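You operate a simulated robot arm through the tools that you are given. There is no shell and no other tool. Be economical: measure what you need, move in short steps, check, and stop when the job is done.

You run a simulated robot arm. Do the job below in one go: nothing can be reset, and whatever is moved stays where it is left.

JOB
Set machine two's stop rod on mark 1 and its pressure to about 25 MPa.
Fine: wing knob tight again; close the dies, turn the valve knob by the display, open them; leave it running.

The check looks at the end state, three seconds after you hand in, the way a careful person would. Anything else that was tipped, shoved, dropped, spilled or broken makes it a failure.

ROBOT AND FRAMES
A 6-joint arm with a two-finger parallel gripper, fixed in place. Base frame: the origin is at the foot of the arm, x ahead of it, y to its left, z up. Readings come in mm, rad, newtons and seconds.
With the tool pointing down near the work surface it reaches from about 100 to 700 mm from the base axis. Its first joint turns from -2.897 to 2.897 rad. Payload 3.91 kg.
The tool frame sits at the grasp point between the pads (the TCP): z along the fingers, y along the line on which they close. The tips reach 30 mm beyond it. The gripper opens to 110 mm. The fingers are 20 mm wide and 10 mm thick; the gripper's body (48 by 112 mm) begins 55 mm behind the TCP.
Orientation is that of the tool frame in the base frame, as a unit quaternion [x, y, z, w]. With the fingers straight down and closing along the base's y, the tool's x points along the base's -x, its y along +y and its z along -z.

CONTROLS
- The arm moves only by the tool send_rows. Its argument "commands" is text: rows parted by semicolons, each of 7 numbers parted by spaces: the shift along the base's x, y, z in units of 150 mm (1.0 is 150 mm), then the turn, a rotation vector about the base's x, y, z in units of 120 degrees (1.0 is 120 degrees), then the gripper command, from -1 (shut) to 1 (fully open), values between in proportion. In form: tx ty tz ax ay az fingers; .... A call has 1 to 12 rows; each row is the pose to reach, as a shift and turn from the pose commanded when the call began. A call with a number of a shift or a turn outside -1 to 1 is refused whole. A row lasts 0.2 s, in which the tool goes at most 50 mm and 0.15 rad; a call with a longer step from one row to the next is refused whole, and so is a gripper value outside its range. A pose out of reach is approached as far as the arm can. The call stops where the force on the tool passes 90 N (or 10 N more than at its start, if that is more) or the arm is blocked; 0.2 s more then pass. Each finger travels about 45 mm/s and halts on what it meets, pressing with about 44 N; the grip force reading is that of the motor and also rises with nothing between the fingers. The clock runs only during rows and for 0.2 s after the last one: add rows that repeat a pose to give the fingers time. It gives the time, the measured TCP pose, the force on the tool (base axes), the opening and the grip force at its end, in the units of the frame above (readings bear some noise), with the torque about the TCP (base axes, N m) and any sound that the robot's microphone picked up.
- Cameras (640 x 400 px; columns grow to the right, rows downward): "scene" is fixed at [52.4, 500.2, 1833.3]; the picture's right is [-0.42, -0.91, 0.00], its down [-0.81, 0.38, -0.44] and it looks along [0.40, -0.19, -0.90] (base axes); focal length 306 px, centre (320, 200). "wrist" rides on the gripper at [71, 22, -107] in the tool frame; the picture's right is [-0.29, 0.96, 0.00], its down [-0.76, -0.23, -0.61] and it looks along [-0.58, -0.18, 0.79] (tool axes); focal length 243 px, centre (320, 200). There is no depth. A picture from a camera that has moved, and an enlarged one, comes with that camera's place and axes in the base frame and with its lens. The place of the scene camera against the robot may be out by one fixed shift of up to 25 mm in any direction.
- grab_frame(camera): a new picture of that camera. The clock stands still meanwhile.
- raise_lower(by): slides the trunk up (or, below 0, down) by that many mm; the arm rides with it, the base frame stays. It gives what a move gives, with no picture.
- inspect(camera, box): a new picture of the part [left, top, right, bottom] of that camera's present view, enlarged. The clock stands still meanwhile.
- close_job(): hands the job in; it is judged then, once.

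Go step by step. Nothing tells you positions but the pictures and the camera data: compare them with the known pose of the tool, close in by small moves and look again before you grip or let go. The budget is 120 turns and 64 pictures, counting those below and the enlarged ones. Unless the task says otherwise, let go and move clear before handing in, and close with one line.

The tools are called as name(argument=value, ...) on one line, values as JSON. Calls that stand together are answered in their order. send_rows: Moves the arm, as the interface text tells. Its arguments: {"type":"object","properties":{"commands":{"type":"string"}},"required":["commands"]} The other tools are called the same way: raise_lower (by) slides the trunk up or down; grab_frame (camera) takes a picture; inspect (camera, box) takes an enlarged picture of a part of a camera's view; close_job () hands the job in.

At the start:

```text
time: 0.0
tool_pos: [318.1, 70.8, 1410.8]
orientation: [-0.001, 1.0, 0.0, 0.003]
force: [-0.2, 0.0, 0.3]
moment: [-0.01, 0.01, -0.01]
width: 110.2
grip_force: 0.1
trunk travel left (down, up): [-577.0, 13.0]
```

scene: 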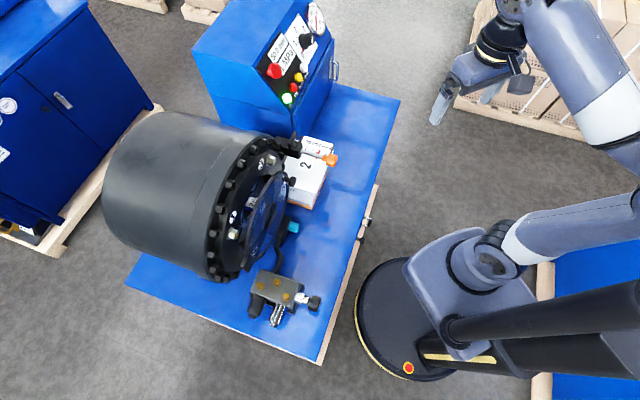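
wrist: 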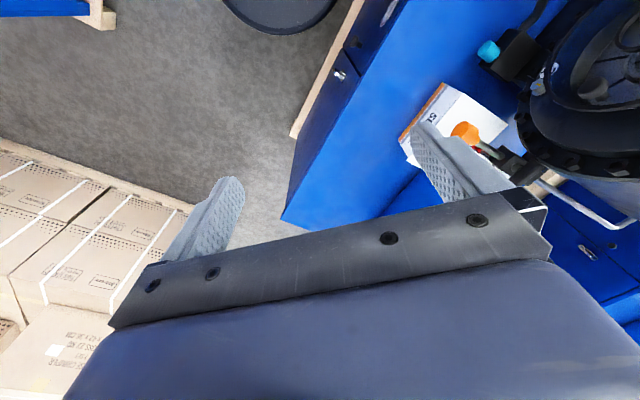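

I see a hose crimping machine labelled 2 with a panel, an orange wing knob near the stop rod and a hydraulic valve block. I'll look closer at each part first.

inspect(camera="scene", box=[240, 0, 360, 75])

inspect(camera="scene", box=[250, 120, 362, 190])

inspect(camera="scene", box=[220, 200, 380, 340])

inspect(camera="scene", box=[0, 0, 400, 250])

```text
5.33 times, centred on (300, 38) of scene
camera zoom: at [52.4, 500.2, 1833.3], right [-0.42, -0.91, 0.0], down [-0.81, 0.38, -0.44], along [0.4, -0.19, -0.9], focal length 1632 px, centre (427, 1067)
```

zoom: 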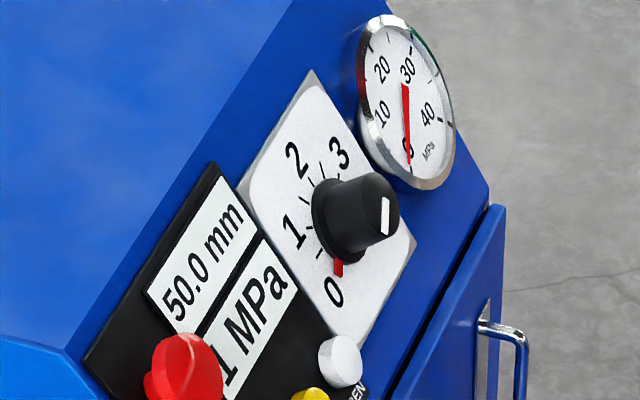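

```text
5.71 times, centred on (306, 155) of scene
camera zoom: at [52.4, 500.2, 1833.3], right [-0.42, -0.91, 0.0], down [-0.81, 0.38, -0.44], along [0.4, -0.19, -0.9], focal length 1749 px, centre (400, 457)
```

zoom: 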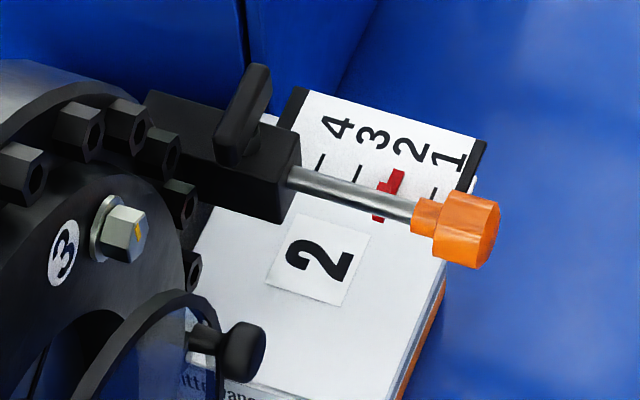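

```text
2.86 times, centred on (300, 270) of scene
camera zoom: at [52.4, 500.2, 1833.3], right [-0.42, -0.91, 0.0], down [-0.81, 0.38, -0.44], along [0.4, -0.19, -0.9], focal length 874 px, centre (377, 0)
```

zoom: 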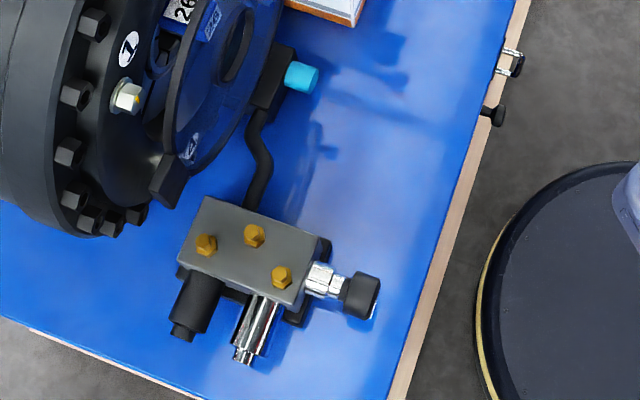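

```text
1.60 times, centred on (200, 125) of scene
camera zoom: at [52.4, 500.2, 1833.3], right [-0.42, -0.91, 0.0], down [-0.81, 0.38, -0.44], along [0.4, -0.19, -0.9], focal length 490 px, centre (512, 320)
```

zoom: 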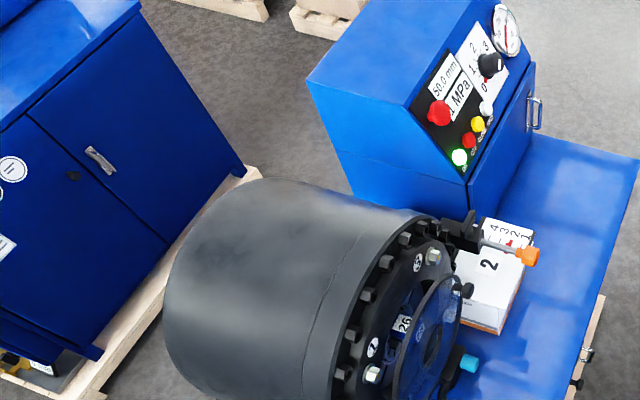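

A scale 4-3-2-1 runs beside the stop rod, with a red pointer and a wing knob on the clamp block. I need to confirm which machine is number two, and see the panel details.

inspect(camera="scene", box=[0, 80, 80, 250])

inspect(camera="scene", box=[255, 45, 335, 110])

grab_frame(camera="wrist")

```text
2.35 times, centred on (40, 165) of scene
camera zoom: at [52.4, 500.2, 1833.3], right [-0.42, -0.91, 0.0], down [-0.81, 0.38, -0.44], along [0.4, -0.19, -0.9], focal length 720 px, centre (979, 282)
```

zoom: 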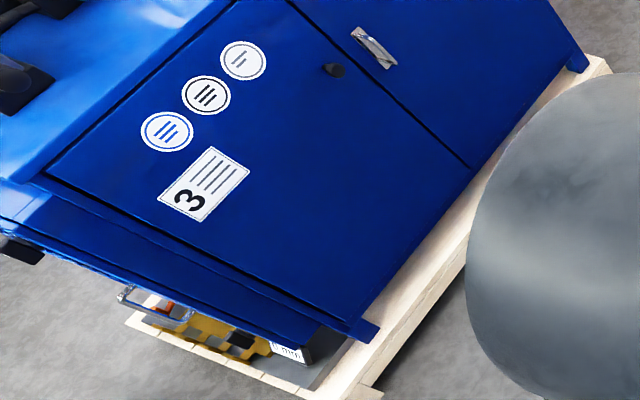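

```text
6.15 times, centred on (295, 78) of scene
camera zoom: at [52.4, 500.2, 1833.3], right [-0.42, -0.91, 0.0], down [-0.81, 0.38, -0.44], along [0.4, -0.19, -0.9], focal length 1883 px, centre (474, 954)
```

zoom: 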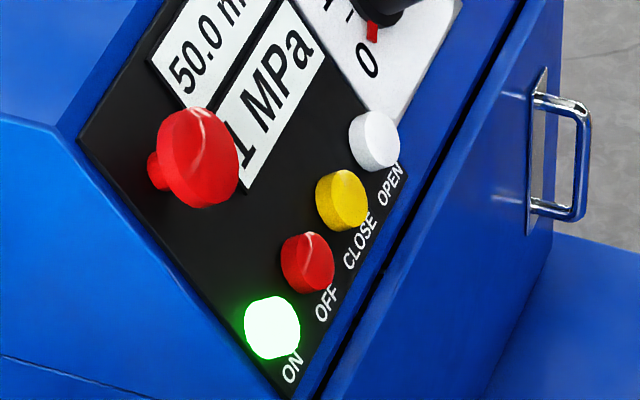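

```text
55 pictures are left
camera wrist: at [246.0, 91.3, 1518.2], right [0.29, 0.96, 0.0], down [0.76, -0.23, 0.61], along [0.59, -0.17, -0.79], focal length 243 px, centre (320, 200)
```

wrist: 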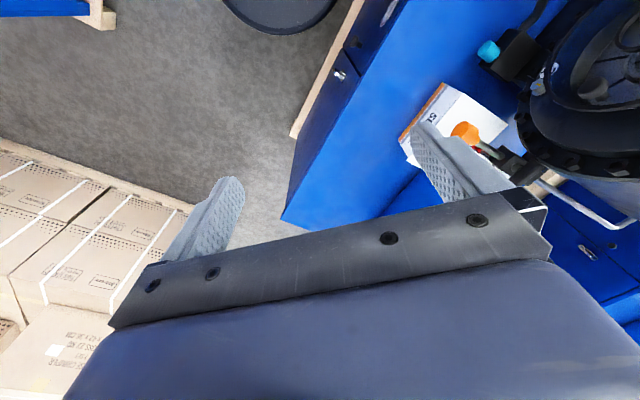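

Machine two is the one with the "2" card in front of me. By triangulation the wing knob is near (530, 350, 1165) and the rod's orange tip near (458, 271, 1140). I'll turn the wrist toward it for a closer look.

send_rows(commands="0 0.12 0 0 0 0.07 1; 0 0.25 0 0 0 0.14 1; 0 0.4 0 0 0 0.21 1; 0 0.6 0 0 0 0.28 1; 0 0.8 0 0 0 0.35 1; 0 0.8 0 0 0 0.38 1")

grab_frame(camera="wrist")

```text
time: 1.4
tool_pos: [318.4, 192.9, 1411.1]
orientation: [-0.389, 0.921, 0.002, 0.003]
force: [-0.5, 0.1, -0.1]
moment: [0.01, -0.01, -0.01]
width: 109.8
grip_force: 0.0
trunk travel left (down, up): [-577.0, 13.0]
```

```text
54 pictures are left
camera wrist: at [252.8, 154.2, 1516.9], right [-0.48, 0.88, 0.0], down [0.69, 0.38, 0.61], along [0.53, 0.3, -0.79], focal length 243 px, centre (320, 200)
```

wrist: 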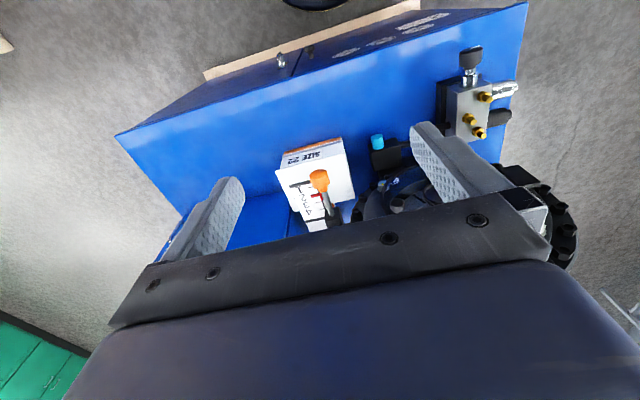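

The machine's door carries labels at the top of this view; I'll read its number.

inspect(camera="wrist", box=[280, 0, 520, 100])

inspect(camera="wrist", box=[260, 120, 400, 240])

inspect(camera="wrist", box=[420, 40, 530, 150])

```text
2.67 times, centred on (400, 50) of wrist
camera zoom: at [252.8, 154.2, 1516.9], right [-0.48, 0.88, 0.0], down [0.69, 0.38, 0.61], along [0.53, 0.3, -0.79], focal length 647 px, centre (107, 600)
```

zoom: 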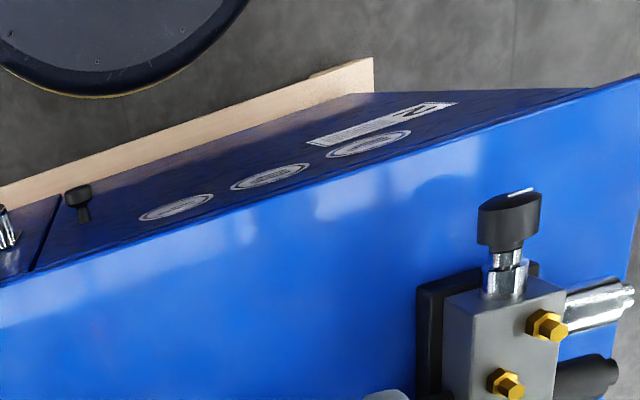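

```text
3.33 times, centred on (330, 180) of wrist
camera zoom: at [252.8, 154.2, 1516.9], right [-0.48, 0.88, 0.0], down [0.69, 0.38, 0.61], along [0.53, 0.3, -0.79], focal length 809 px, centre (287, 267)
```

zoom: 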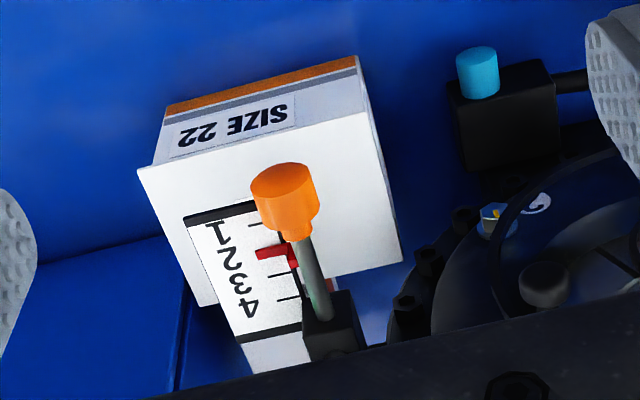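

```text
3.64 times, centred on (475, 95) of wrist
camera zoom: at [252.8, 154.2, 1516.9], right [-0.48, 0.88, 0.0], down [0.69, 0.38, 0.61], along [0.53, 0.3, -0.79], focal length 882 px, centre (-244, 582)
```

zoom: 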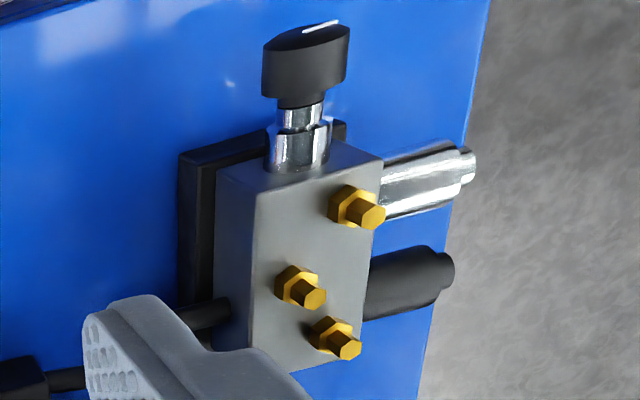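

Label reads 2, and the machine front faces about (-0.7,-0.7). The valve knob is near (167,463,947) with a horizontal axis toward me. I'll move above the stop rod to see the wing knob closely.

send_rows(commands="0.2 0.15 -0.05 0 0 0 1; 0.4 0.3 -0.1 0 0 0 1; 0.6 0.45 -0.15 0 0 -0.005 1; 0.8 0.6 -0.25 0 0 -0.008 1; 1 0.75 -0.3 0 0 -0.008 1; 1 0.75 -0.3 0 0 -0.008 1")

grab_frame(camera="wrist")

```text
time: 2.8
tool_pos: [466.8, 303.4, 1363.5]
orientation: [-0.38, 0.925, 0.003, 0.005]
force: [0.0, 0.0, -0.7]
moment: [-0.01, 0.0, -0.02]
width: 110.0
grip_force: 0.0
out of reach, approached as far as the arm can: row 5, 6
trunk travel left (down, up): [-577.0, 13.0]
```

```text
50 pictures are left
camera wrist: at [400.1, 266.5, 1469.7], right [-0.47, 0.88, 0.01], down [0.7, 0.37, 0.62], along [0.54, 0.29, -0.79], focal length 243 px, centre (320, 200)
```

wrist: 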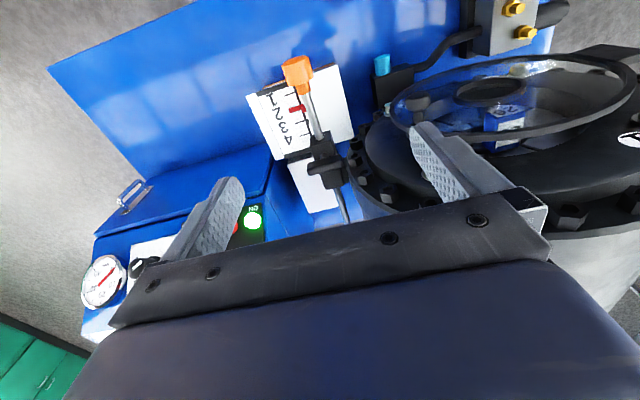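

The reach is limited at this height. I'll zoom on the rod clamp and the panel.

inspect(camera="wrist", box=[240, 40, 380, 230])

inspect(camera="wrist", box=[290, 120, 350, 200])

```text
2.11 times, centred on (310, 135) of wrist
camera zoom: at [400.1, 266.5, 1469.7], right [-0.47, 0.88, 0.01], down [0.7, 0.37, 0.62], along [0.54, 0.29, -0.79], focal length 511 px, centre (341, 337)
```

zoom: 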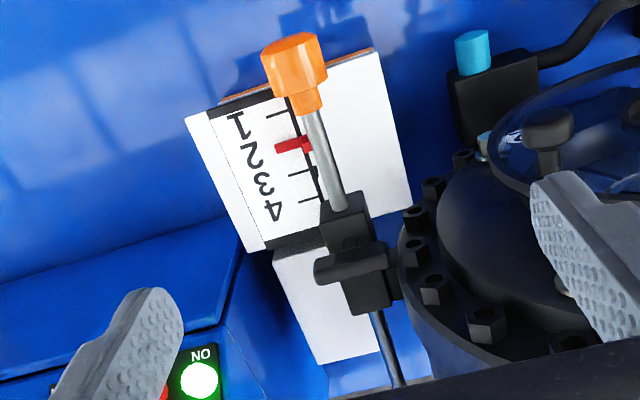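

```text
5.00 times, centred on (320, 160) of wrist
camera zoom: at [400.1, 266.5, 1469.7], right [-0.47, 0.88, 0.01], down [0.7, 0.37, 0.62], along [0.54, 0.29, -0.79], focal length 1213 px, centre (320, 400)
```

zoom: 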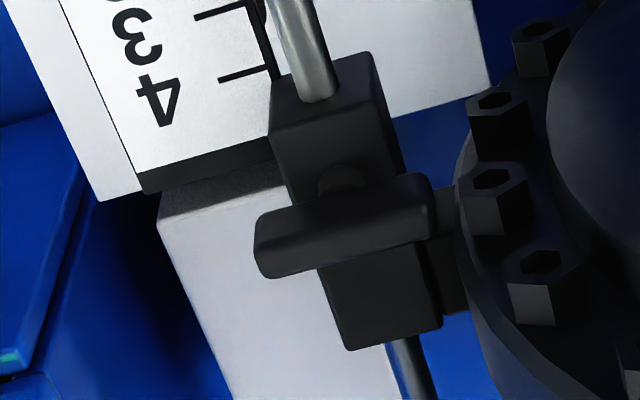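

The wing bar sits on top of the block, lying across the rod axis, near (540,350,1180). The drum's right flank is about 30 mm beyond it. I'll turn the gripper 90° clockwise so it closes along the rod, and lower to about z 1255 in front of the block.

send_rows(commands="0 0 -0.06 0 0 -0.07 1; 0 0 -0.12 0 0 -0.14 1; 0 0 -0.18 0 0 -0.21 1; 0 0 -0.24 0 0 -0.28 1; 0 0 -0.3 0 0 -0.35 1; 0 0 -0.36 0 0 -0.42 1; 0 0 -0.42 0 0 -0.49 1; 0 0 -0.5 0 0 -0.56 1; 0 0 -0.6 0 0 -0.63 1; 0 0 -0.7 0 0 -0.7 1; 0 0 -0.72 0 0 -0.75 1; 0 0 -0.72 0 0 -0.75 1")

grab_frame(camera="wrist")

```text
time: 5.4
tool_pos: [466.7, 304.9, 1255.2]
orientation: [0.385, 0.923, -0.001, 0.003]
force: [-0.2, 0.1, 0.7]
moment: [0.02, -0.01, 0.02]
width: 110.1
grip_force: 0.0
trunk travel left (down, up): [-577.0, 13.0]
```

```text
47 pictures are left
camera wrist: at [430.9, 369.1, 1361.0], right [0.89, 0.47, 0.0], down [0.37, -0.7, 0.61], along [0.29, -0.54, -0.79], focal length 243 px, centre (320, 200)
```

wrist: 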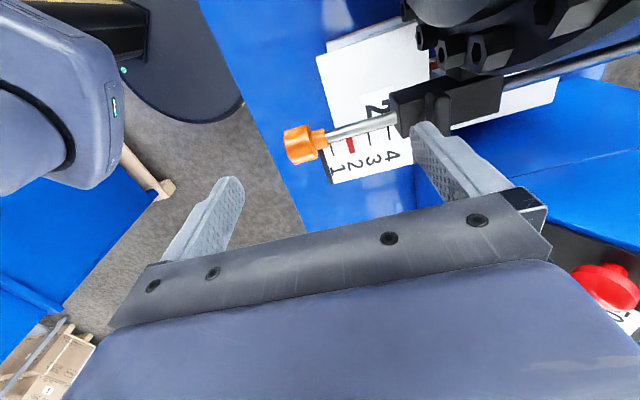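

Now a clear side view of the clamp; zooming in on bar, block and scale.

inspect(camera="wrist", box=[270, 60, 430, 190])

inspect(camera="wrist", box=[380, 50, 520, 150])

```text
3.08 times, centred on (350, 125) of wrist
camera zoom: at [430.9, 369.1, 1361.0], right [0.89, 0.47, 0.0], down [0.37, -0.7, 0.61], along [0.29, -0.54, -0.79], focal length 746 px, centre (228, 431)
```

zoom: 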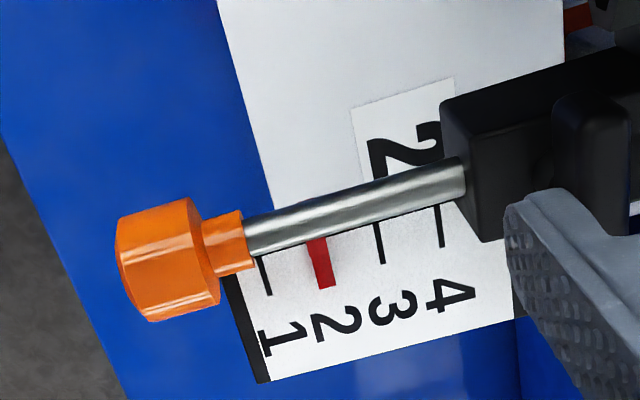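

```text
4.00 times, centred on (450, 100) of wrist
camera zoom: at [430.9, 369.1, 1361.0], right [0.89, 0.47, 0.0], down [0.37, -0.7, 0.61], along [0.29, -0.54, -0.79], focal length 970 px, centre (-200, 600)
```

zoom: 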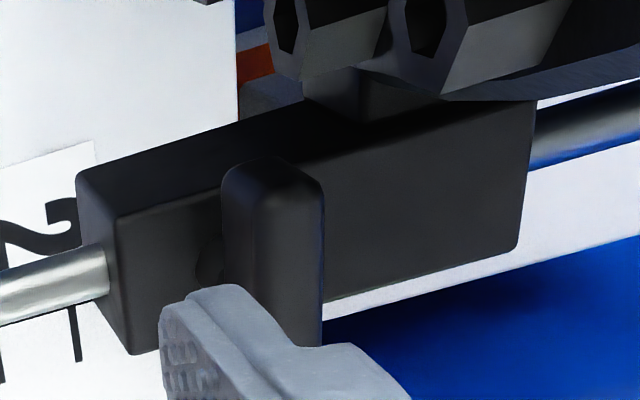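

The bar centre comes out at about (551,356,1158), aligned along -l, roughly 10 mm thick and 25 mm tall. I'll move above it with the fingers part closed, then check clearance to the drum.

send_rows(commands="0.14 0.085 0 0 0 -0.002 0.5; 0.28 0.17 0 0 0 -0.002 0.2; 0.42 0.255 0 0 0 -0.002 0; 0.562 0.341 0 0 0 -0.002 0; 0.562 0.341 0 0 0 -0.002 0; 0.562 0.341 0 0 0 -0.002 0")

grab_frame(camera="wrist")

inspect(camera="scene", box=[220, 60, 380, 210])

```text
time: 6.8
tool_pos: [549.8, 352.4, 1254.3]
orientation: [0.388, 0.922, 0.0, 0.003]
force: [-0.7, 0.2, 0.4]
moment: [-0.02, -0.02, 0.01]
width: 54.7
grip_force: 0.1
trunk travel left (down, up): [-577.0, 13.0]
```

```text
44 pictures are left
camera wrist: at [514.3, 417.7, 1361.0], right [0.89, 0.46, 0.0], down [0.36, -0.7, 0.61], along [0.29, -0.54, -0.79], focal length 243 px, centre (320, 200)
```

wrist: 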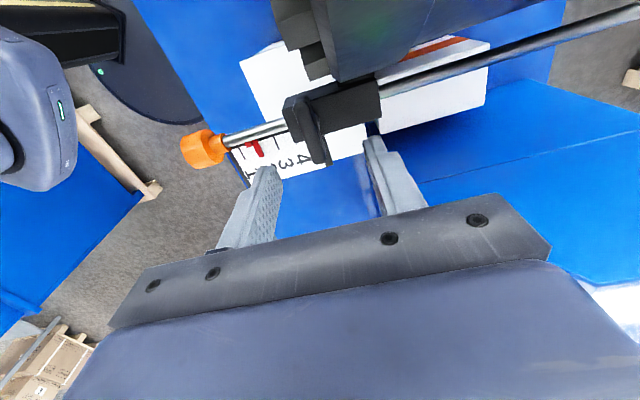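

```text
2.67 times, centred on (300, 135) of scene
camera zoom: at [52.4, 500.2, 1833.3], right [-0.42, -0.91, 0.0], down [-0.81, 0.38, -0.44], along [0.4, -0.19, -0.9], focal length 816 px, centre (373, 373)
```

zoom: 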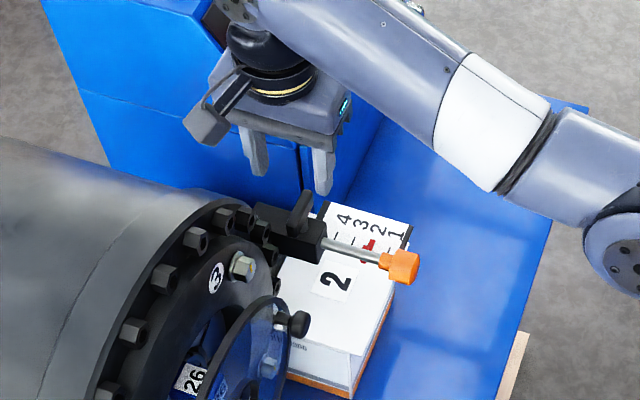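

The gripper is over the bar. I'll zoom to refine its position relative to the fingertips.

inspect(camera="wrist", box=[230, 60, 410, 230])

```text
2.35 times, centred on (320, 145) of wrist
camera zoom: at [514.3, 417.7, 1361.0], right [0.89, 0.46, 0.0], down [0.36, -0.7, 0.61], along [0.29, -0.54, -0.79], focal length 571 px, centre (320, 329)
```

zoom: 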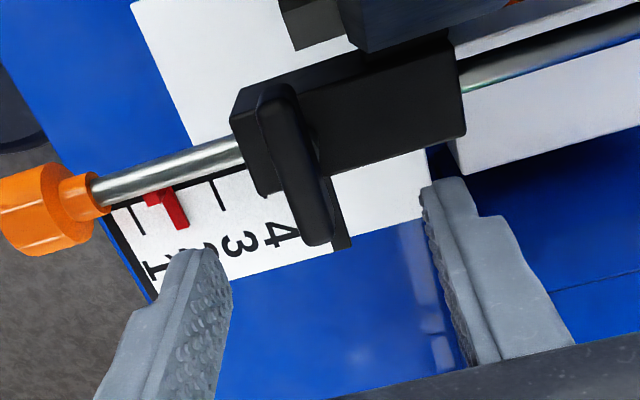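

Two views agree on the bar centre at (542.5,351,1180). I'll shift over slightly and descend to TCP z≈1196, then check before gripping.

send_rows(commands="-0.045 -0.013 0 0 0 -0.002 0; -0.045 -0.013 -0.1 0 0 -0.002 0; -0.045 -0.013 -0.2 0 0 -0.002 0; -0.045 -0.013 -0.3 0 0 -0.002 0; -0.045 -0.013 -0.39 0 0 -0.002 0; -0.045 -0.013 -0.39 0 0 -0.002 0")

grab_frame(camera="wrist")

inspect(camera="scene", box=[250, 90, 350, 170])

```text
time: 8.2
tool_pos: [542.5, 354.3, 1196.2]
orientation: [0.39, 0.921, -0.001, 0.004]
force: [-0.1, 0.4, 1.0]
moment: [0.02, 0.01, -0.02]
width: 55.0
grip_force: 0.0
trunk travel left (down, up): [-577.0, 13.0]
```

```text
41 pictures are left
camera wrist: at [507.7, 418.8, 1301.7], right [0.89, 0.46, 0.0], down [0.36, -0.7, 0.61], along [0.28, -0.54, -0.79], focal length 243 px, centre (320, 200)
```

wrist: 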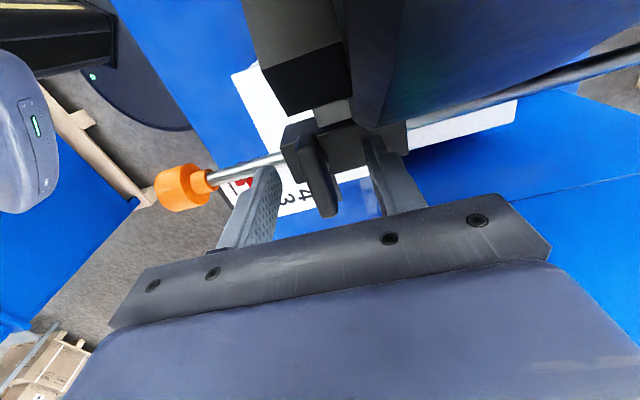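

```text
5.00 times, centred on (300, 130) of scene
camera zoom: at [52.4, 500.2, 1833.3], right [-0.42, -0.91, 0.0], down [-0.81, 0.38, -0.44], along [0.4, -0.19, -0.9], focal length 1530 px, centre (420, 550)
```

zoom: 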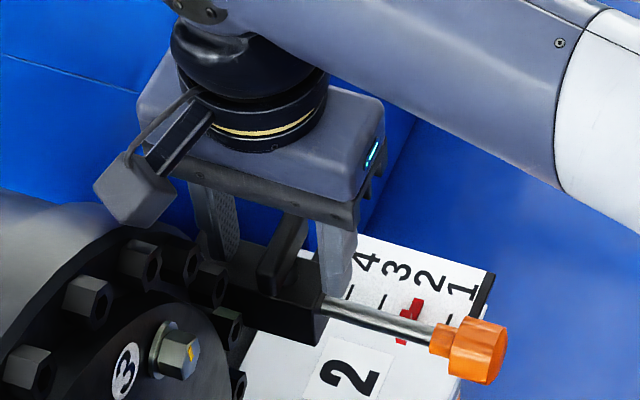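

Fingers straddle the bar with clear space to the drum. I'll centre by 3 mm and close.

send_rows(commands="-0.015 -0.014 0 0 0 -0.001 0; -0.015 -0.014 0 0 0 -0.001 -0.4; -0.015 -0.014 0 0 0 -0.001 -0.7; -0.015 -0.014 0 0 0 -0.001 -1; -0.015 -0.014 0 0 0 -0.001 -1; -0.015 -0.014 0 0 0 -0.001 -1")

inspect(camera="wrist", box=[220, 100, 440, 240])

```text
time: 9.6
tool_pos: [542.7, 352.1, 1197.0]
orientation: [0.389, 0.921, 0.0, 0.004]
force: [10.0, 8.3, 5.9]
moment: [0.2, -0.21, 0.0]
width: 13.6
grip_force: 45.2
trunk travel left (down, up): [-577.0, 13.0]
```

```text
2.86 times, centred on (330, 170) of wrist
camera zoom: at [507.0, 417.3, 1303.1], right [0.89, 0.46, 0.01], down [0.36, -0.7, 0.61], along [0.28, -0.54, -0.79], focal length 693 px, centre (291, 286)
```

zoom: 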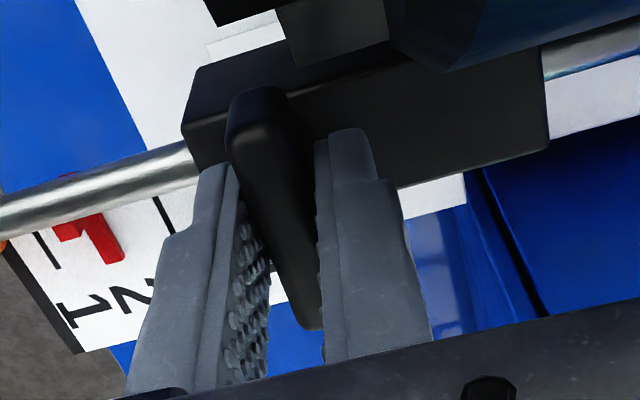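

Bar is gripped (13.6 mm thick). I'll turn it counter-clockwise to loosen, in a modest first step.

send_rows(commands="0 0 0 0 0 0.05 -1; 0 0 0 0 0 0.1 -1; 0 0 0 0 0 0.15 -1; 0 0 0 0 0 0.2 -1; 0 0 0 0 0 0.25 -1; 0 0 0 0 0 0.25 -1")

```text
time: 11.0
tool_pos: [542.5, 351.8, 1197.0]
orientation: [0.138, 0.99, 0.001, 0.004]
force: [6.8, 14.9, 9.2]
moment: [0.44, 0.16, 0.01]
width: 13.7
grip_force: 45.3
trunk travel left (down, up): [-577.0, 13.0]
```

send_rows(commands="0 0 0 0 0 0.06 -1; 0 0 0 0 0 0.12 -1; 0 0 0 0 0 0.18 -1; 0 0 0 0 0 0.24 -1; 0 0 0 0 0 0.3 -1; 0 0 0 0 0 0.36 -1; 0 0 0 0 0 0.42 -1; 0 0 0 0 0 0.48 -1; 0 0 0 0 0 0.5 -1; 0 0 0 0 0 0.5 -1")

grab_frame(camera="wrist")

```text
time: 13.2
tool_pos: [541.5, 350.4, 1197.3]
orientation: [-0.377, 0.926, 0.002, 0.002]
force: [5.6, 10.6, -2.4]
moment: [1.02, -0.98, 0.0]
width: 13.2
grip_force: 45.1
trunk travel left (down, up): [-577.0, 13.0]
```

```text
38 pictures are left
camera wrist: at [475.7, 315.6, 1303.2], right [-0.46, 0.89, 0.0], down [0.7, 0.36, 0.61], along [0.54, 0.28, -0.79], focal length 243 px, centre (320, 200)
```

wrist: 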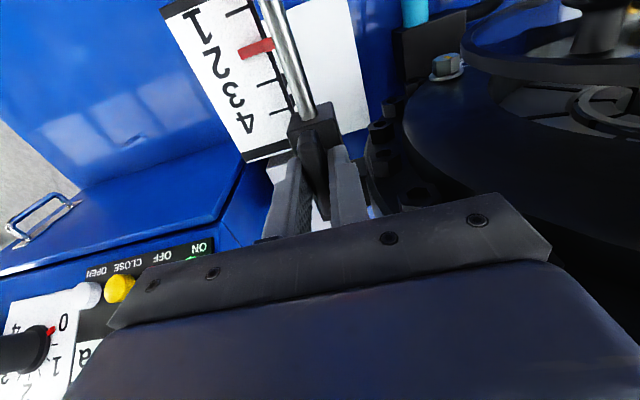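

The bar turned 90° freely and the pointer is still at 2. I'll release, rise and go over the orange end at about (461,273,1146).

send_rows(commands="0 0 0 0 0 0 -0.4; 0 0 0 0 0 0 -0.4; 0 0 0.1 0 0 0 -0.4; 0 0 0.25 0 0 0 -0.4; 0 0 0.4 0 0 0 -0.2; -0.2 -0.19 0.4 0 0 0 0; -0.4 -0.38 0.4 0 0 0 0.2; -0.54 -0.52 0.4 0 0 0 0.3; -0.54 -0.52 0.4 0 0 0 0.3")

grab_frame(camera="wrist")

```text
time: 15.2
tool_pos: [460.8, 269.8, 1258.3]
orientation: [-0.376, 0.927, 0.002, 0.004]
force: [-0.8, 0.2, 0.4]
moment: [0.01, -0.01, 0.02]
width: 71.7
grip_force: 0.1
trunk travel left (down, up): [-577.0, 13.0]
```

```text
37 pictures are left
camera wrist: at [395.0, 235.3, 1364.2], right [-0.46, 0.89, 0.0], down [0.7, 0.36, 0.61], along [0.54, 0.28, -0.79], focal length 243 px, centre (320, 200)
```

wrist: 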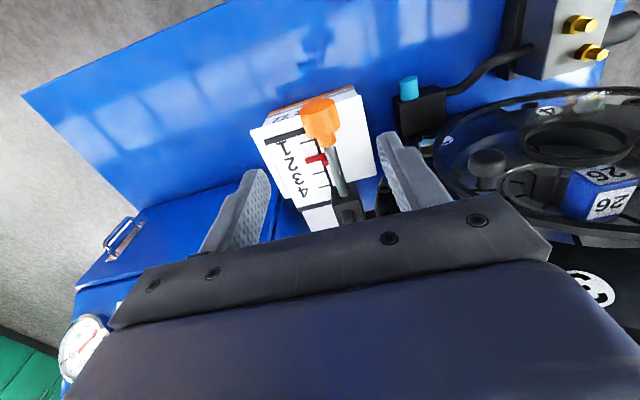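

The orange end lies straight under the TCP. Descending to z≈1161 around it.

send_rows(commands="0 0.008 -0.2 0 0 0.002 0.3; 0 0.008 -0.4 0 0 0.002 0.3; 0 0.008 -0.55 0 0 0.002 0.3; 0 0.008 -0.645 0 0 0.002 0.3; 0 0.008 -0.645 0 0 0.002 0.3")

grab_frame(camera="wrist")

```text
time: 16.4
tool_pos: [461.6, 271.9, 1160.4]
orientation: [-0.377, 0.926, 0.002, 0.003]
force: [-0.5, -0.2, -0.1]
moment: [-0.02, -0.02, 0.01]
width: 71.5
grip_force: 0.1
trunk travel left (down, up): [-577.0, 13.0]
```

```text
36 pictures are left
camera wrist: at [395.0, 236.5, 1267.2], right [-0.46, 0.89, 0.0], down [0.7, 0.36, 0.61], along [0.54, 0.29, -0.79], focal length 243 px, centre (320, 200)
```

wrist: 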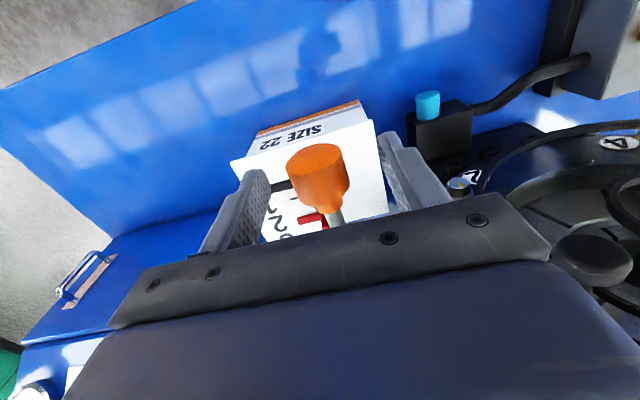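

The orange end is between the pads. Closing, then a short outward pull of about 18 mm along (-0.7,-0.7).

send_rows(commands="0 0 0 0 0 0 -0.3; 0 0 0 0 0 0 -1; 0 0 0 0 0 0 -1; 0 0 0 0 0 0 -1; 0 0 0 0 0 0 -1")

send_rows(commands="-0.02 -0.02 0 0 0 0 -1; -0.04 -0.04 0 0 0 0 -1; -0.06 -0.06 0 0 0 0 -1; -0.085 -0.085 0 0 0 0 -1; -0.085 -0.085 0 0 0 0 -1")

inspect(camera="scene", box=[270, 120, 350, 180])

inspect(camera="wrist", box=[220, 100, 420, 240])

```text
time: 17.6
tool_pos: [462.1, 272.4, 1161.2]
orientation: [-0.377, 0.926, 0.002, 0.003]
force: [5.4, -5.3, -0.8]
moment: [-0.23, -0.18, 0.68]
width: 33.3
grip_force: 44.8
trunk travel left (down, up): [-577.0, 13.0]
```

```text
time: 18.8
tool_pos: [448.9, 258.5, 1160.2]
orientation: [-0.377, 0.926, 0.003, 0.003]
force: [12.0, -12.8, -10.5]
moment: [0.5, -0.86, 0.59]
width: 33.6
grip_force: 44.9
trunk travel left (down, up): [-577.0, 13.0]
```

```text
6.67 times, centred on (310, 150) of scene
camera zoom: at [52.4, 500.2, 1833.3], right [-0.42, -0.91, 0.0], down [-0.81, 0.38, -0.44], along [0.4, -0.19, -0.9], focal length 2040 px, centre (387, 533)
```

zoom: 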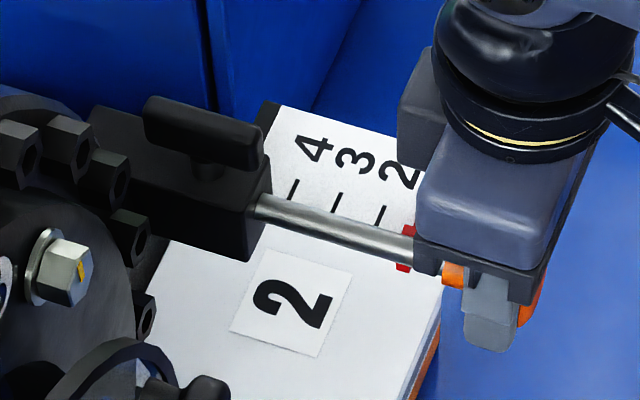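

```text
2.86 times, centred on (320, 170) of wrist
camera zoom: at [383.0, 222.4, 1267.6], right [-0.46, 0.89, 0.01], down [0.7, 0.36, 0.61], along [0.54, 0.28, -0.79], focal length 693 px, centre (320, 286)
```

zoom: 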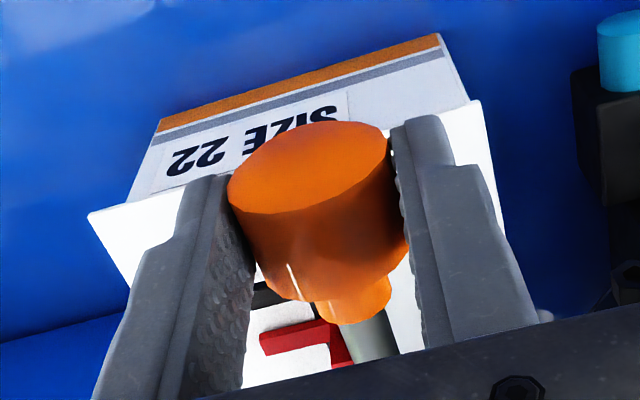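

The rod slides with the tool. I'll release, rise and read the pointer.

send_rows(commands="0 0 0 0 0 0 0; 0 0 0 0 0 0 0.3; 0 0 0 0 0 0 0.3; 0 0 0.2 0 0 0 0.3; 0 0 0.4 0 0 0 0.3; 0 0 0.6 0 0 0 0.3; 0 0 0.6 0 0 0 0.3")

inspect(camera="wrist", box=[240, 90, 380, 230])

```text
time: 20.4
tool_pos: [445.2, 261.0, 1253.3]
orientation: [-0.378, 0.926, 0.003, 0.003]
force: [0.6, 0.4, 0.1]
moment: [-0.02, 0.0, 0.03]
width: 71.7
grip_force: 0.0
trunk travel left (down, up): [-577.0, 13.0]
```

```text
2.86 times, centred on (310, 160) of wrist
camera zoom: at [379.7, 224.8, 1358.4], right [-0.46, 0.89, 0.0], down [0.7, 0.36, 0.61], along [0.54, 0.29, -0.79], focal length 693 px, centre (349, 314)
```

zoom: 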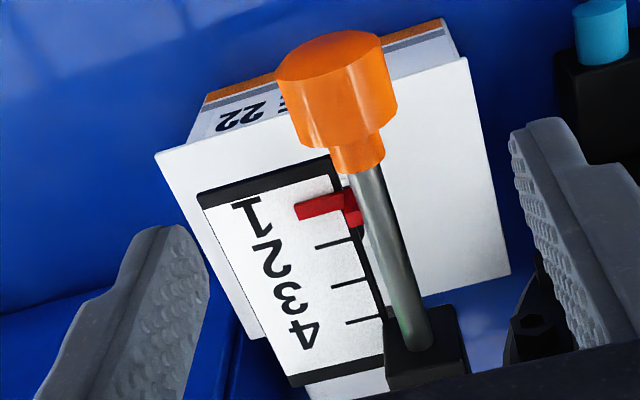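

inspect(camera="wrist", box=[280, 140, 350, 210])

inspect(camera="scene", box=[290, 130, 346, 165])

```text
5.71 times, centred on (315, 175) of wrist
camera zoom: at [379.7, 224.8, 1358.4], right [-0.46, 0.89, 0.0], down [0.7, 0.36, 0.61], along [0.54, 0.29, -0.79], focal length 1386 px, centre (349, 343)
```

zoom: 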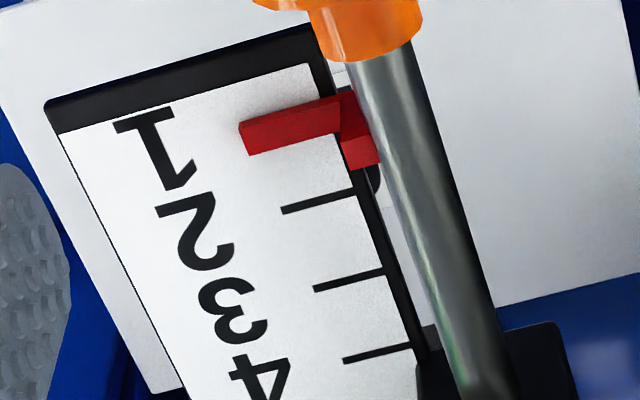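

```text
11.43 times, centred on (318, 148) of scene
camera zoom: at [52.4, 500.2, 1833.3], right [-0.42, -0.91, 0.0], down [-0.81, 0.38, -0.44], along [0.4, -0.19, -0.9], focal length 3498 px, centre (343, 800)
```

zoom: 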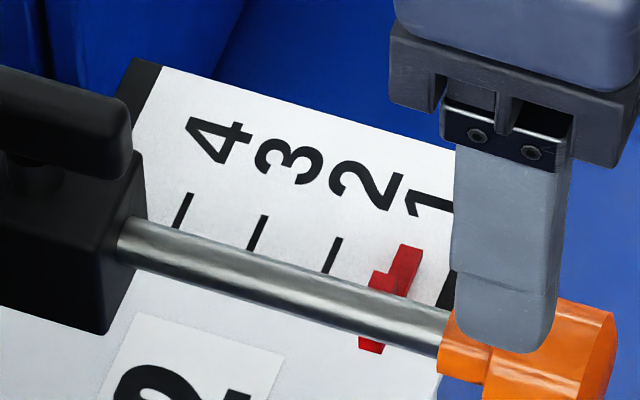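

The pointer started exactly at 2, ticks are 20 mm apart, and it now looks about 2 mm short of 1. I'll regrip and nudge out 2 mm more, then re-read.

send_rows(commands="0 0 -0.2 0 0 0 0.3; 0 0 -0.4 0 0 0 0.3; 0 0 -0.6 0 0 0 0.3; 0 0 -0.6 0 0 0 0; 0 0 -0.6 0 0 0 -1; 0 0 -0.6 0 0 0 -1; 0 0 -0.6 0 0 0 -1; 0 0 -0.6 0 0 0 -1")

send_rows(commands="-0.005 -0.005 0 0 0 0 -1; -0.0105 -0.0105 0 0 0 0 -1; -0.0105 -0.0105 0 0 0 0 -1; -0.0105 -0.0105 0 0 0 0 -1")

send_rows(commands="0 0 0 0 0 0 0; 0 0 0 0 0 0 0.3; 0 0 0 0 0 0 0.3; 0 0 0.2 0 0 0 0.3; 0 0 0.4 0 0 0 0.3; 0 0 0.6 0 0 0 0.3; 0 0 0.6 0 0 0 0.3")

inspect(camera="wrist", box=[280, 140, 350, 210])

```text
time: 22.2
tool_pos: [449.8, 258.4, 1162.8]
orientation: [-0.378, 0.926, 0.002, 0.002]
force: [8.0, -8.5, -2.5]
moment: [-0.21, -0.31, 0.87]
width: 33.7
grip_force: 45.0
trunk travel left (down, up): [-577.0, 13.0]
```

```text
time: 23.2
tool_pos: [449.1, 257.6, 1160.9]
orientation: [-0.377, 0.926, 0.003, 0.004]
force: [16.4, -7.9, 13.7]
moment: [-0.77, 0.09, 0.94]
width: 33.5
grip_force: 45.2
trunk travel left (down, up): [-577.0, 13.0]
```

```text
time: 24.8
tool_pos: [443.9, 257.6, 1250.9]
orientation: [-0.378, 0.926, 0.002, 0.003]
force: [0.0, 0.5, -0.2]
moment: [0.01, 0.04, 0.01]
width: 71.5
grip_force: 0.0
trunk travel left (down, up): [-577.0, 13.0]
```

```text
5.71 times, centred on (315, 175) of wrist
camera zoom: at [378.1, 222.6, 1358.0], right [-0.46, 0.89, 0.0], down [0.7, 0.36, 0.61], along [0.54, 0.29, -0.79], focal length 1386 px, centre (349, 343)
```

zoom: 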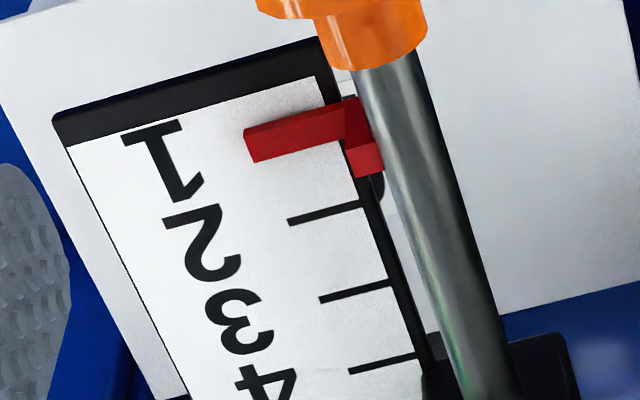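

The pointer now lies on tick 1 within about a millimetre, allowing for its height. I'll return over the wing bar and look before gripping to tighten.

send_rows(commands="0.2 0.19 0.03 0 0 0 0; 0.4 0.38 0.03 0 0 0 -0.3; 0.6355 0.6075 0.03 0 0 -0.002 -0.3; 0.6355 0.6075 0.03 0 0 -0.002 -0.3; 0.6355 0.6075 -0.15 0 0 -0.002 -0.3; 0.6355 0.6075 -0.25 0 0 -0.002 -0.3; 0.6355 0.6075 -0.25 0 0 -0.002 -0.3")

grab_frame(camera="wrist")

```text
time: 26.4
tool_pos: [542.9, 349.8, 1213.3]
orientation: [-0.375, 0.927, 0.002, 0.002]
force: [-0.7, -0.9, -0.3]
moment: [0.02, 0.01, 0.03]
width: 38.4
grip_force: 0.0
trunk travel left (down, up): [-577.0, 13.0]
```

```text
29 pictures are left
camera wrist: at [475.9, 314.8, 1319.7], right [-0.46, 0.89, 0.0], down [0.7, 0.36, 0.61], along [0.54, 0.28, -0.79], focal length 243 px, centre (320, 200)
```

wrist: 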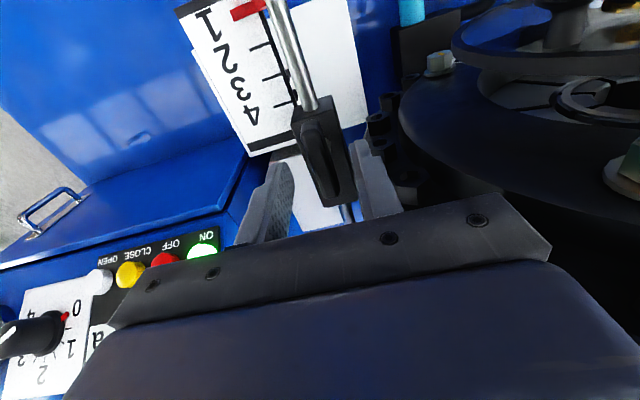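

Bar is between the fingers. Lower, grip, then turn clockwise 90°.

send_rows(commands="0 0 -0.06 0 0 0 -0.3; 0 0 -0.105 0 0 0 -0.3; 0 0 -0.105 0 0 0 -0.6; 0 0 -0.105 0 0 0 -1; 0 0 -0.105 0 0 0 -1; 0 0 -0.105 0 0 0 -1")

send_rows(commands="0 0 0 0 0 -0.07 -1; 0 0 0 0 0 -0.14 -1; 0 0 0 0 0 -0.21 -1; 0 0 0 0 0 -0.28 -1; 0 0 0 0 0 -0.35 -1; 0 0 0 0 0 -0.42 -1; 0 0 0 0 0 -0.49 -1; 0 0 0 0 0 -0.56 -1; 0 0 0 0 0 -0.63 -1; 0 0 0 0 0 -0.7 -1; 0 0 0 0 0 -0.75 -1; 0 0 0 0 0 -0.75 -1")

```text
time: 27.8
tool_pos: [540.6, 351.2, 1195.4]
orientation: [-0.376, 0.927, 0.002, 0.003]
force: [-1.8, 0.8, -1.5]
moment: [0.19, -0.33, 0.01]
width: 13.4
grip_force: 45.7
trunk travel left (down, up): [-577.0, 13.0]
```

```text
time: 30.4
tool_pos: [540.3, 354.4, 1196.0]
orientation: [0.39, 0.921, -0.001, 0.004]
force: [-4.0, 17.7, -7.4]
moment: [0.85, 0.56, 0.03]
width: 13.8
grip_force: 45.2
trunk travel left (down, up): [-577.0, 13.0]
```

Back at the original angle; I'll turn a touch further to feel for the stop.

send_rows(commands="0 0 0 0 0 -0.03 -1; 0 0 0 0 0 -0.06 -1; 0 0 0 0 0 -0.06 -1")

```text
time: 31.2
tool_pos: [541.6, 352.5, 1196.9]
orientation: [0.447, 0.895, -0.001, 0.005]
force: [1.4, 22.7, -2.2]
moment: [0.3, 0.19, 1.14]
width: 14.3
grip_force: 45.4
trunk travel left (down, up): [-577.0, 13.0]
```

Torque of 1.1 N m against the stop: it is tight. Release, rise, back off and check pointer and bar.

send_rows(commands="0 0 0 0 0 0.03 -0.3; 0 0 0 0 0 0.06 -0.3; 0 0 0 0 0 0.06 -0.3; 0 0 0.15 0 0 0.06 -0.3; 0 0 0.3 0 0 0.06 -0.3; 0 0 0.45 0 0 0.06 0; -0.2 -0.15 0.45 0 0 0.06 0; -0.4 -0.3 0.45 0 0 0.06 0; -0.55 -0.5 0.45 0 0 0.06 0; -0.55 -0.5 0.45 0 0 0.06 0")

inspect(camera="wrist", box=[310, 40, 480, 190])

```text
time: 33.4
tool_pos: [460.3, 275.6, 1264.4]
orientation: [0.39, 0.921, 0.0, 0.004]
force: [0.3, -0.1, -0.6]
moment: [0.04, 0.01, 0.05]
width: 55.1
grip_force: 0.0
trunk travel left (down, up): [-577.0, 13.0]
```

```text
2.67 times, centred on (395, 115) of wrist
camera zoom: at [425.7, 341.1, 1370.1], right [0.89, 0.46, 0.0], down [0.36, -0.7, 0.61], along [0.28, -0.54, -0.79], focal length 647 px, centre (120, 427)
```

zoom: 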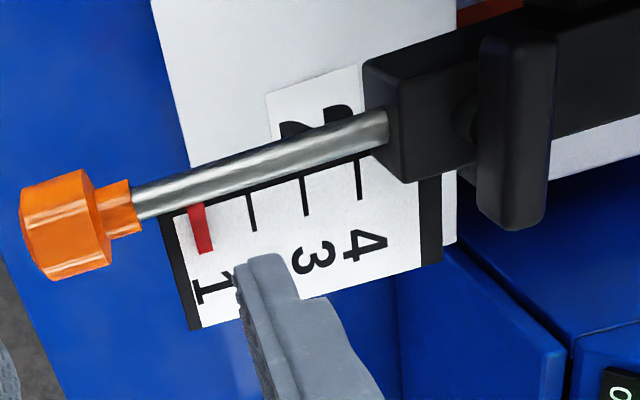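

The pointer sits squarely on 1 and the bar is tight in its original direction. Next is the panel: I'll turn back to yaw 45°, moving in front of it.

send_rows(commands="0.05 -0.08 0 0 0 0.07 -0.3; 0.1 -0.16 0 0 0 0.14 -0.6; 0.16 -0.24 0 0 0 0.21 -1; 0.22 -0.32 0 0 0 0.28 -1; 0.28 -0.4 0 0 0 0.35 -1; 0.34 -0.48 0 0 0 0.42 -1; 0.4 -0.56 0 0 0 0.49 -1; 0.46 -0.64 0 0 0 0.56 -1; 0.52 -0.72 0 0 0 0.63 -1; 0.58 -0.8 0 0 0 0.7 -1; 0.6 -0.88 0 0 0 0.75 -1; 0.6 -0.88 0 0 0 0.75 -1")

send_rows(commands="0 0 0 0.049 -0.049 0 -1; 0 0 0 0.098 -0.098 0 -1; 0 0 0 0.147 -0.147 0 -1; 0 0 0 0.196 -0.196 0 -1; 0 0 0 0.245 -0.245 0 -1; 0 0 0 0.294 -0.294 0 -1; 0 0 0 0.336 -0.336 0 -1; 0 0 0 0.336 -0.336 0 -1")

grab_frame(camera="wrist")

```text
time: 36.0
tool_pos: [547.6, 141.8, 1265.0]
orientation: [-0.376, 0.927, 0.002, 0.003]
force: [0.1, 0.1, -1.2]
moment: [0.01, -0.01, -0.03]
width: 0.1
grip_force: 37.5
trunk travel left (down, up): [-577.0, 13.0]
```

```text
time: 37.8
tool_pos: [548.9, 143.5, 1263.9]
orientation: [-0.329, 0.813, 0.188, 0.442]
force: [0.4, 0.2, -0.5]
moment: [0.0, 0.01, 0.02]
width: 0.0
grip_force: 37.8
trunk travel left (down, up): [-577.0, 13.0]
```

```text
27 pictures are left
camera wrist: at [441.8, 66.9, 1262.0], right [-0.56, 0.79, 0.26], down [0.1, -0.25, 0.96], along [0.82, 0.56, 0.06], focal length 243 px, centre (320, 200)
```

wrist: 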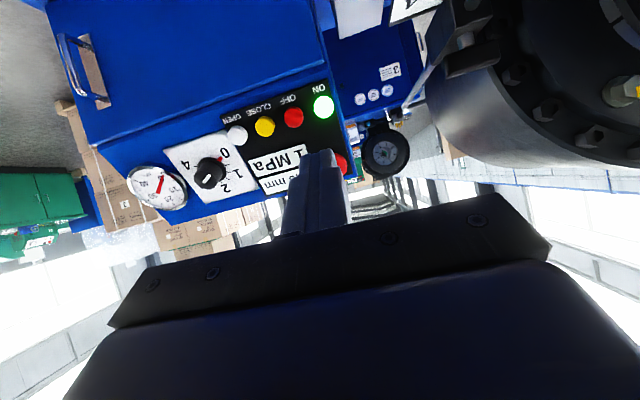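

The panel is in full view: 1 MPa, ON lit. CLOSE comes out near (774,232,1158), with its axis tipped about 33° up. I'll approach with closed fingers.

send_rows(commands="0.23 0.06 -0.08 0 0 0 -1; 0.47 0.12 -0.16 0 0 0 -1; 0.7 0.18 -0.24 0 0 0 -1; 0.94 0.24 -0.32 0 0 0 -1; 0.94 0.24 -0.32 0 0 0 -1")

grab_frame(camera="wrist")

```text
time: 39.0
tool_pos: [689.0, 180.2, 1212.8]
orientation: [-0.33, 0.813, 0.188, 0.442]
force: [0.5, -0.3, 0.0]
moment: [0.01, -0.01, -0.01]
width: 0.0
grip_force: 37.4
trunk travel left (down, up): [-577.0, 13.0]
```

```text
26 pictures are left
camera wrist: at [583.0, 105.5, 1211.2], right [-0.56, 0.79, 0.26], down [0.1, -0.25, 0.96], along [0.82, 0.56, 0.06], focal length 243 px, centre (320, 200)
```

wrist: 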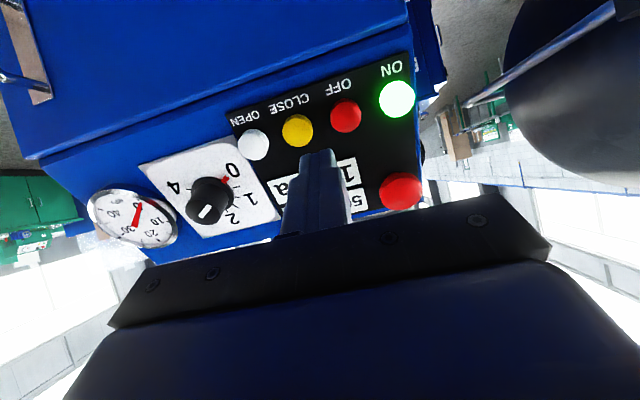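

CLOSE refined to (771,230.5,1158). Moving to just in front of it, then pressing straight in.

send_rows(commands="0.16 0.058 -0.08 0 0 0 -1; 0.33 0.117 -0.167 0 0 0 -1; 0.33 0.117 -0.167 0 0 0 -1")

inspect(camera="wrist", box=[220, 80, 400, 200])

```text
time: 39.8
tool_pos: [738.3, 195.1, 1189.8]
orientation: [-0.329, 0.813, 0.188, 0.442]
force: [-0.3, 0.4, -0.4]
moment: [0.03, -0.02, -0.04]
width: 0.0
grip_force: 37.7
trunk travel left (down, up): [-577.0, 13.0]
```

```text
3.33 times, centred on (310, 140) of wrist
camera zoom: at [631.8, 120.5, 1186.8], right [-0.56, 0.79, 0.26], down [0.1, -0.25, 0.96], along [0.82, 0.56, 0.06], focal length 809 px, centre (353, 400)
```

zoom: 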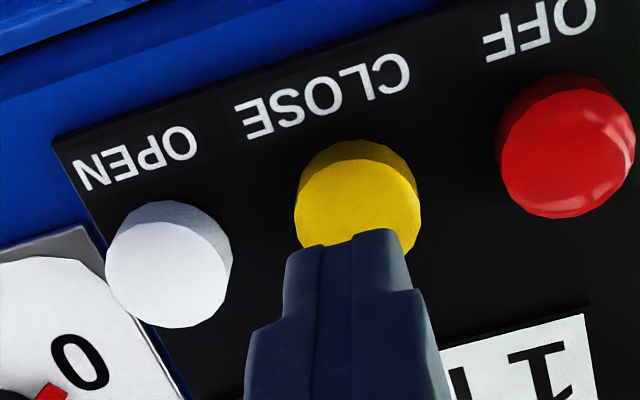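

Aligned within 4 mm. Pressing in about 35 mm total (6 mm of travel), then backing off.

send_rows(commands="0.04 0.06 -0.065 0 0 0 -1; 0.08 0.1 -0.11 0 0 0 -1; 0.1 0.12 -0.13 0 0 0 -1; 0.119 0.139 -0.146 0 0 0 -1; 0.119 0.139 -0.146 0 0 0 -1")

grab_frame(camera="wrist")

```text
time: 41.0
tool_pos: [755.2, 214.6, 1170.0]
orientation: [-0.329, 0.813, 0.188, 0.442]
force: [-6.5, -8.4, 1.3]
moment: [-0.07, 0.03, -0.07]
width: 0.0
grip_force: 37.8
trunk travel left (down, up): [-577.0, 13.0]
heard: click
```

```text
24 pictures are left
camera wrist: at [648.7, 139.3, 1167.3], right [-0.56, 0.79, 0.26], down [0.1, -0.25, 0.96], along [0.82, 0.56, 0.06], focal length 243 px, centre (320, 200)
```

wrist: 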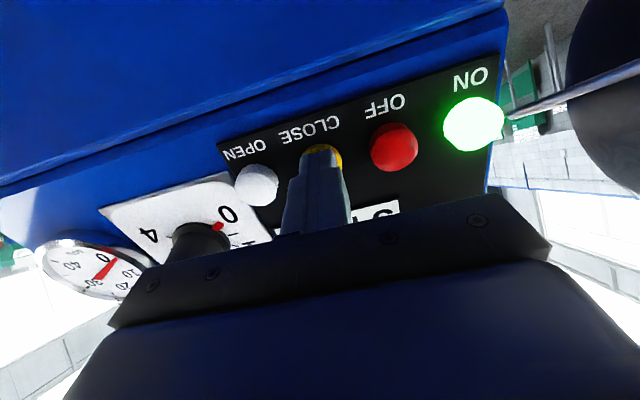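

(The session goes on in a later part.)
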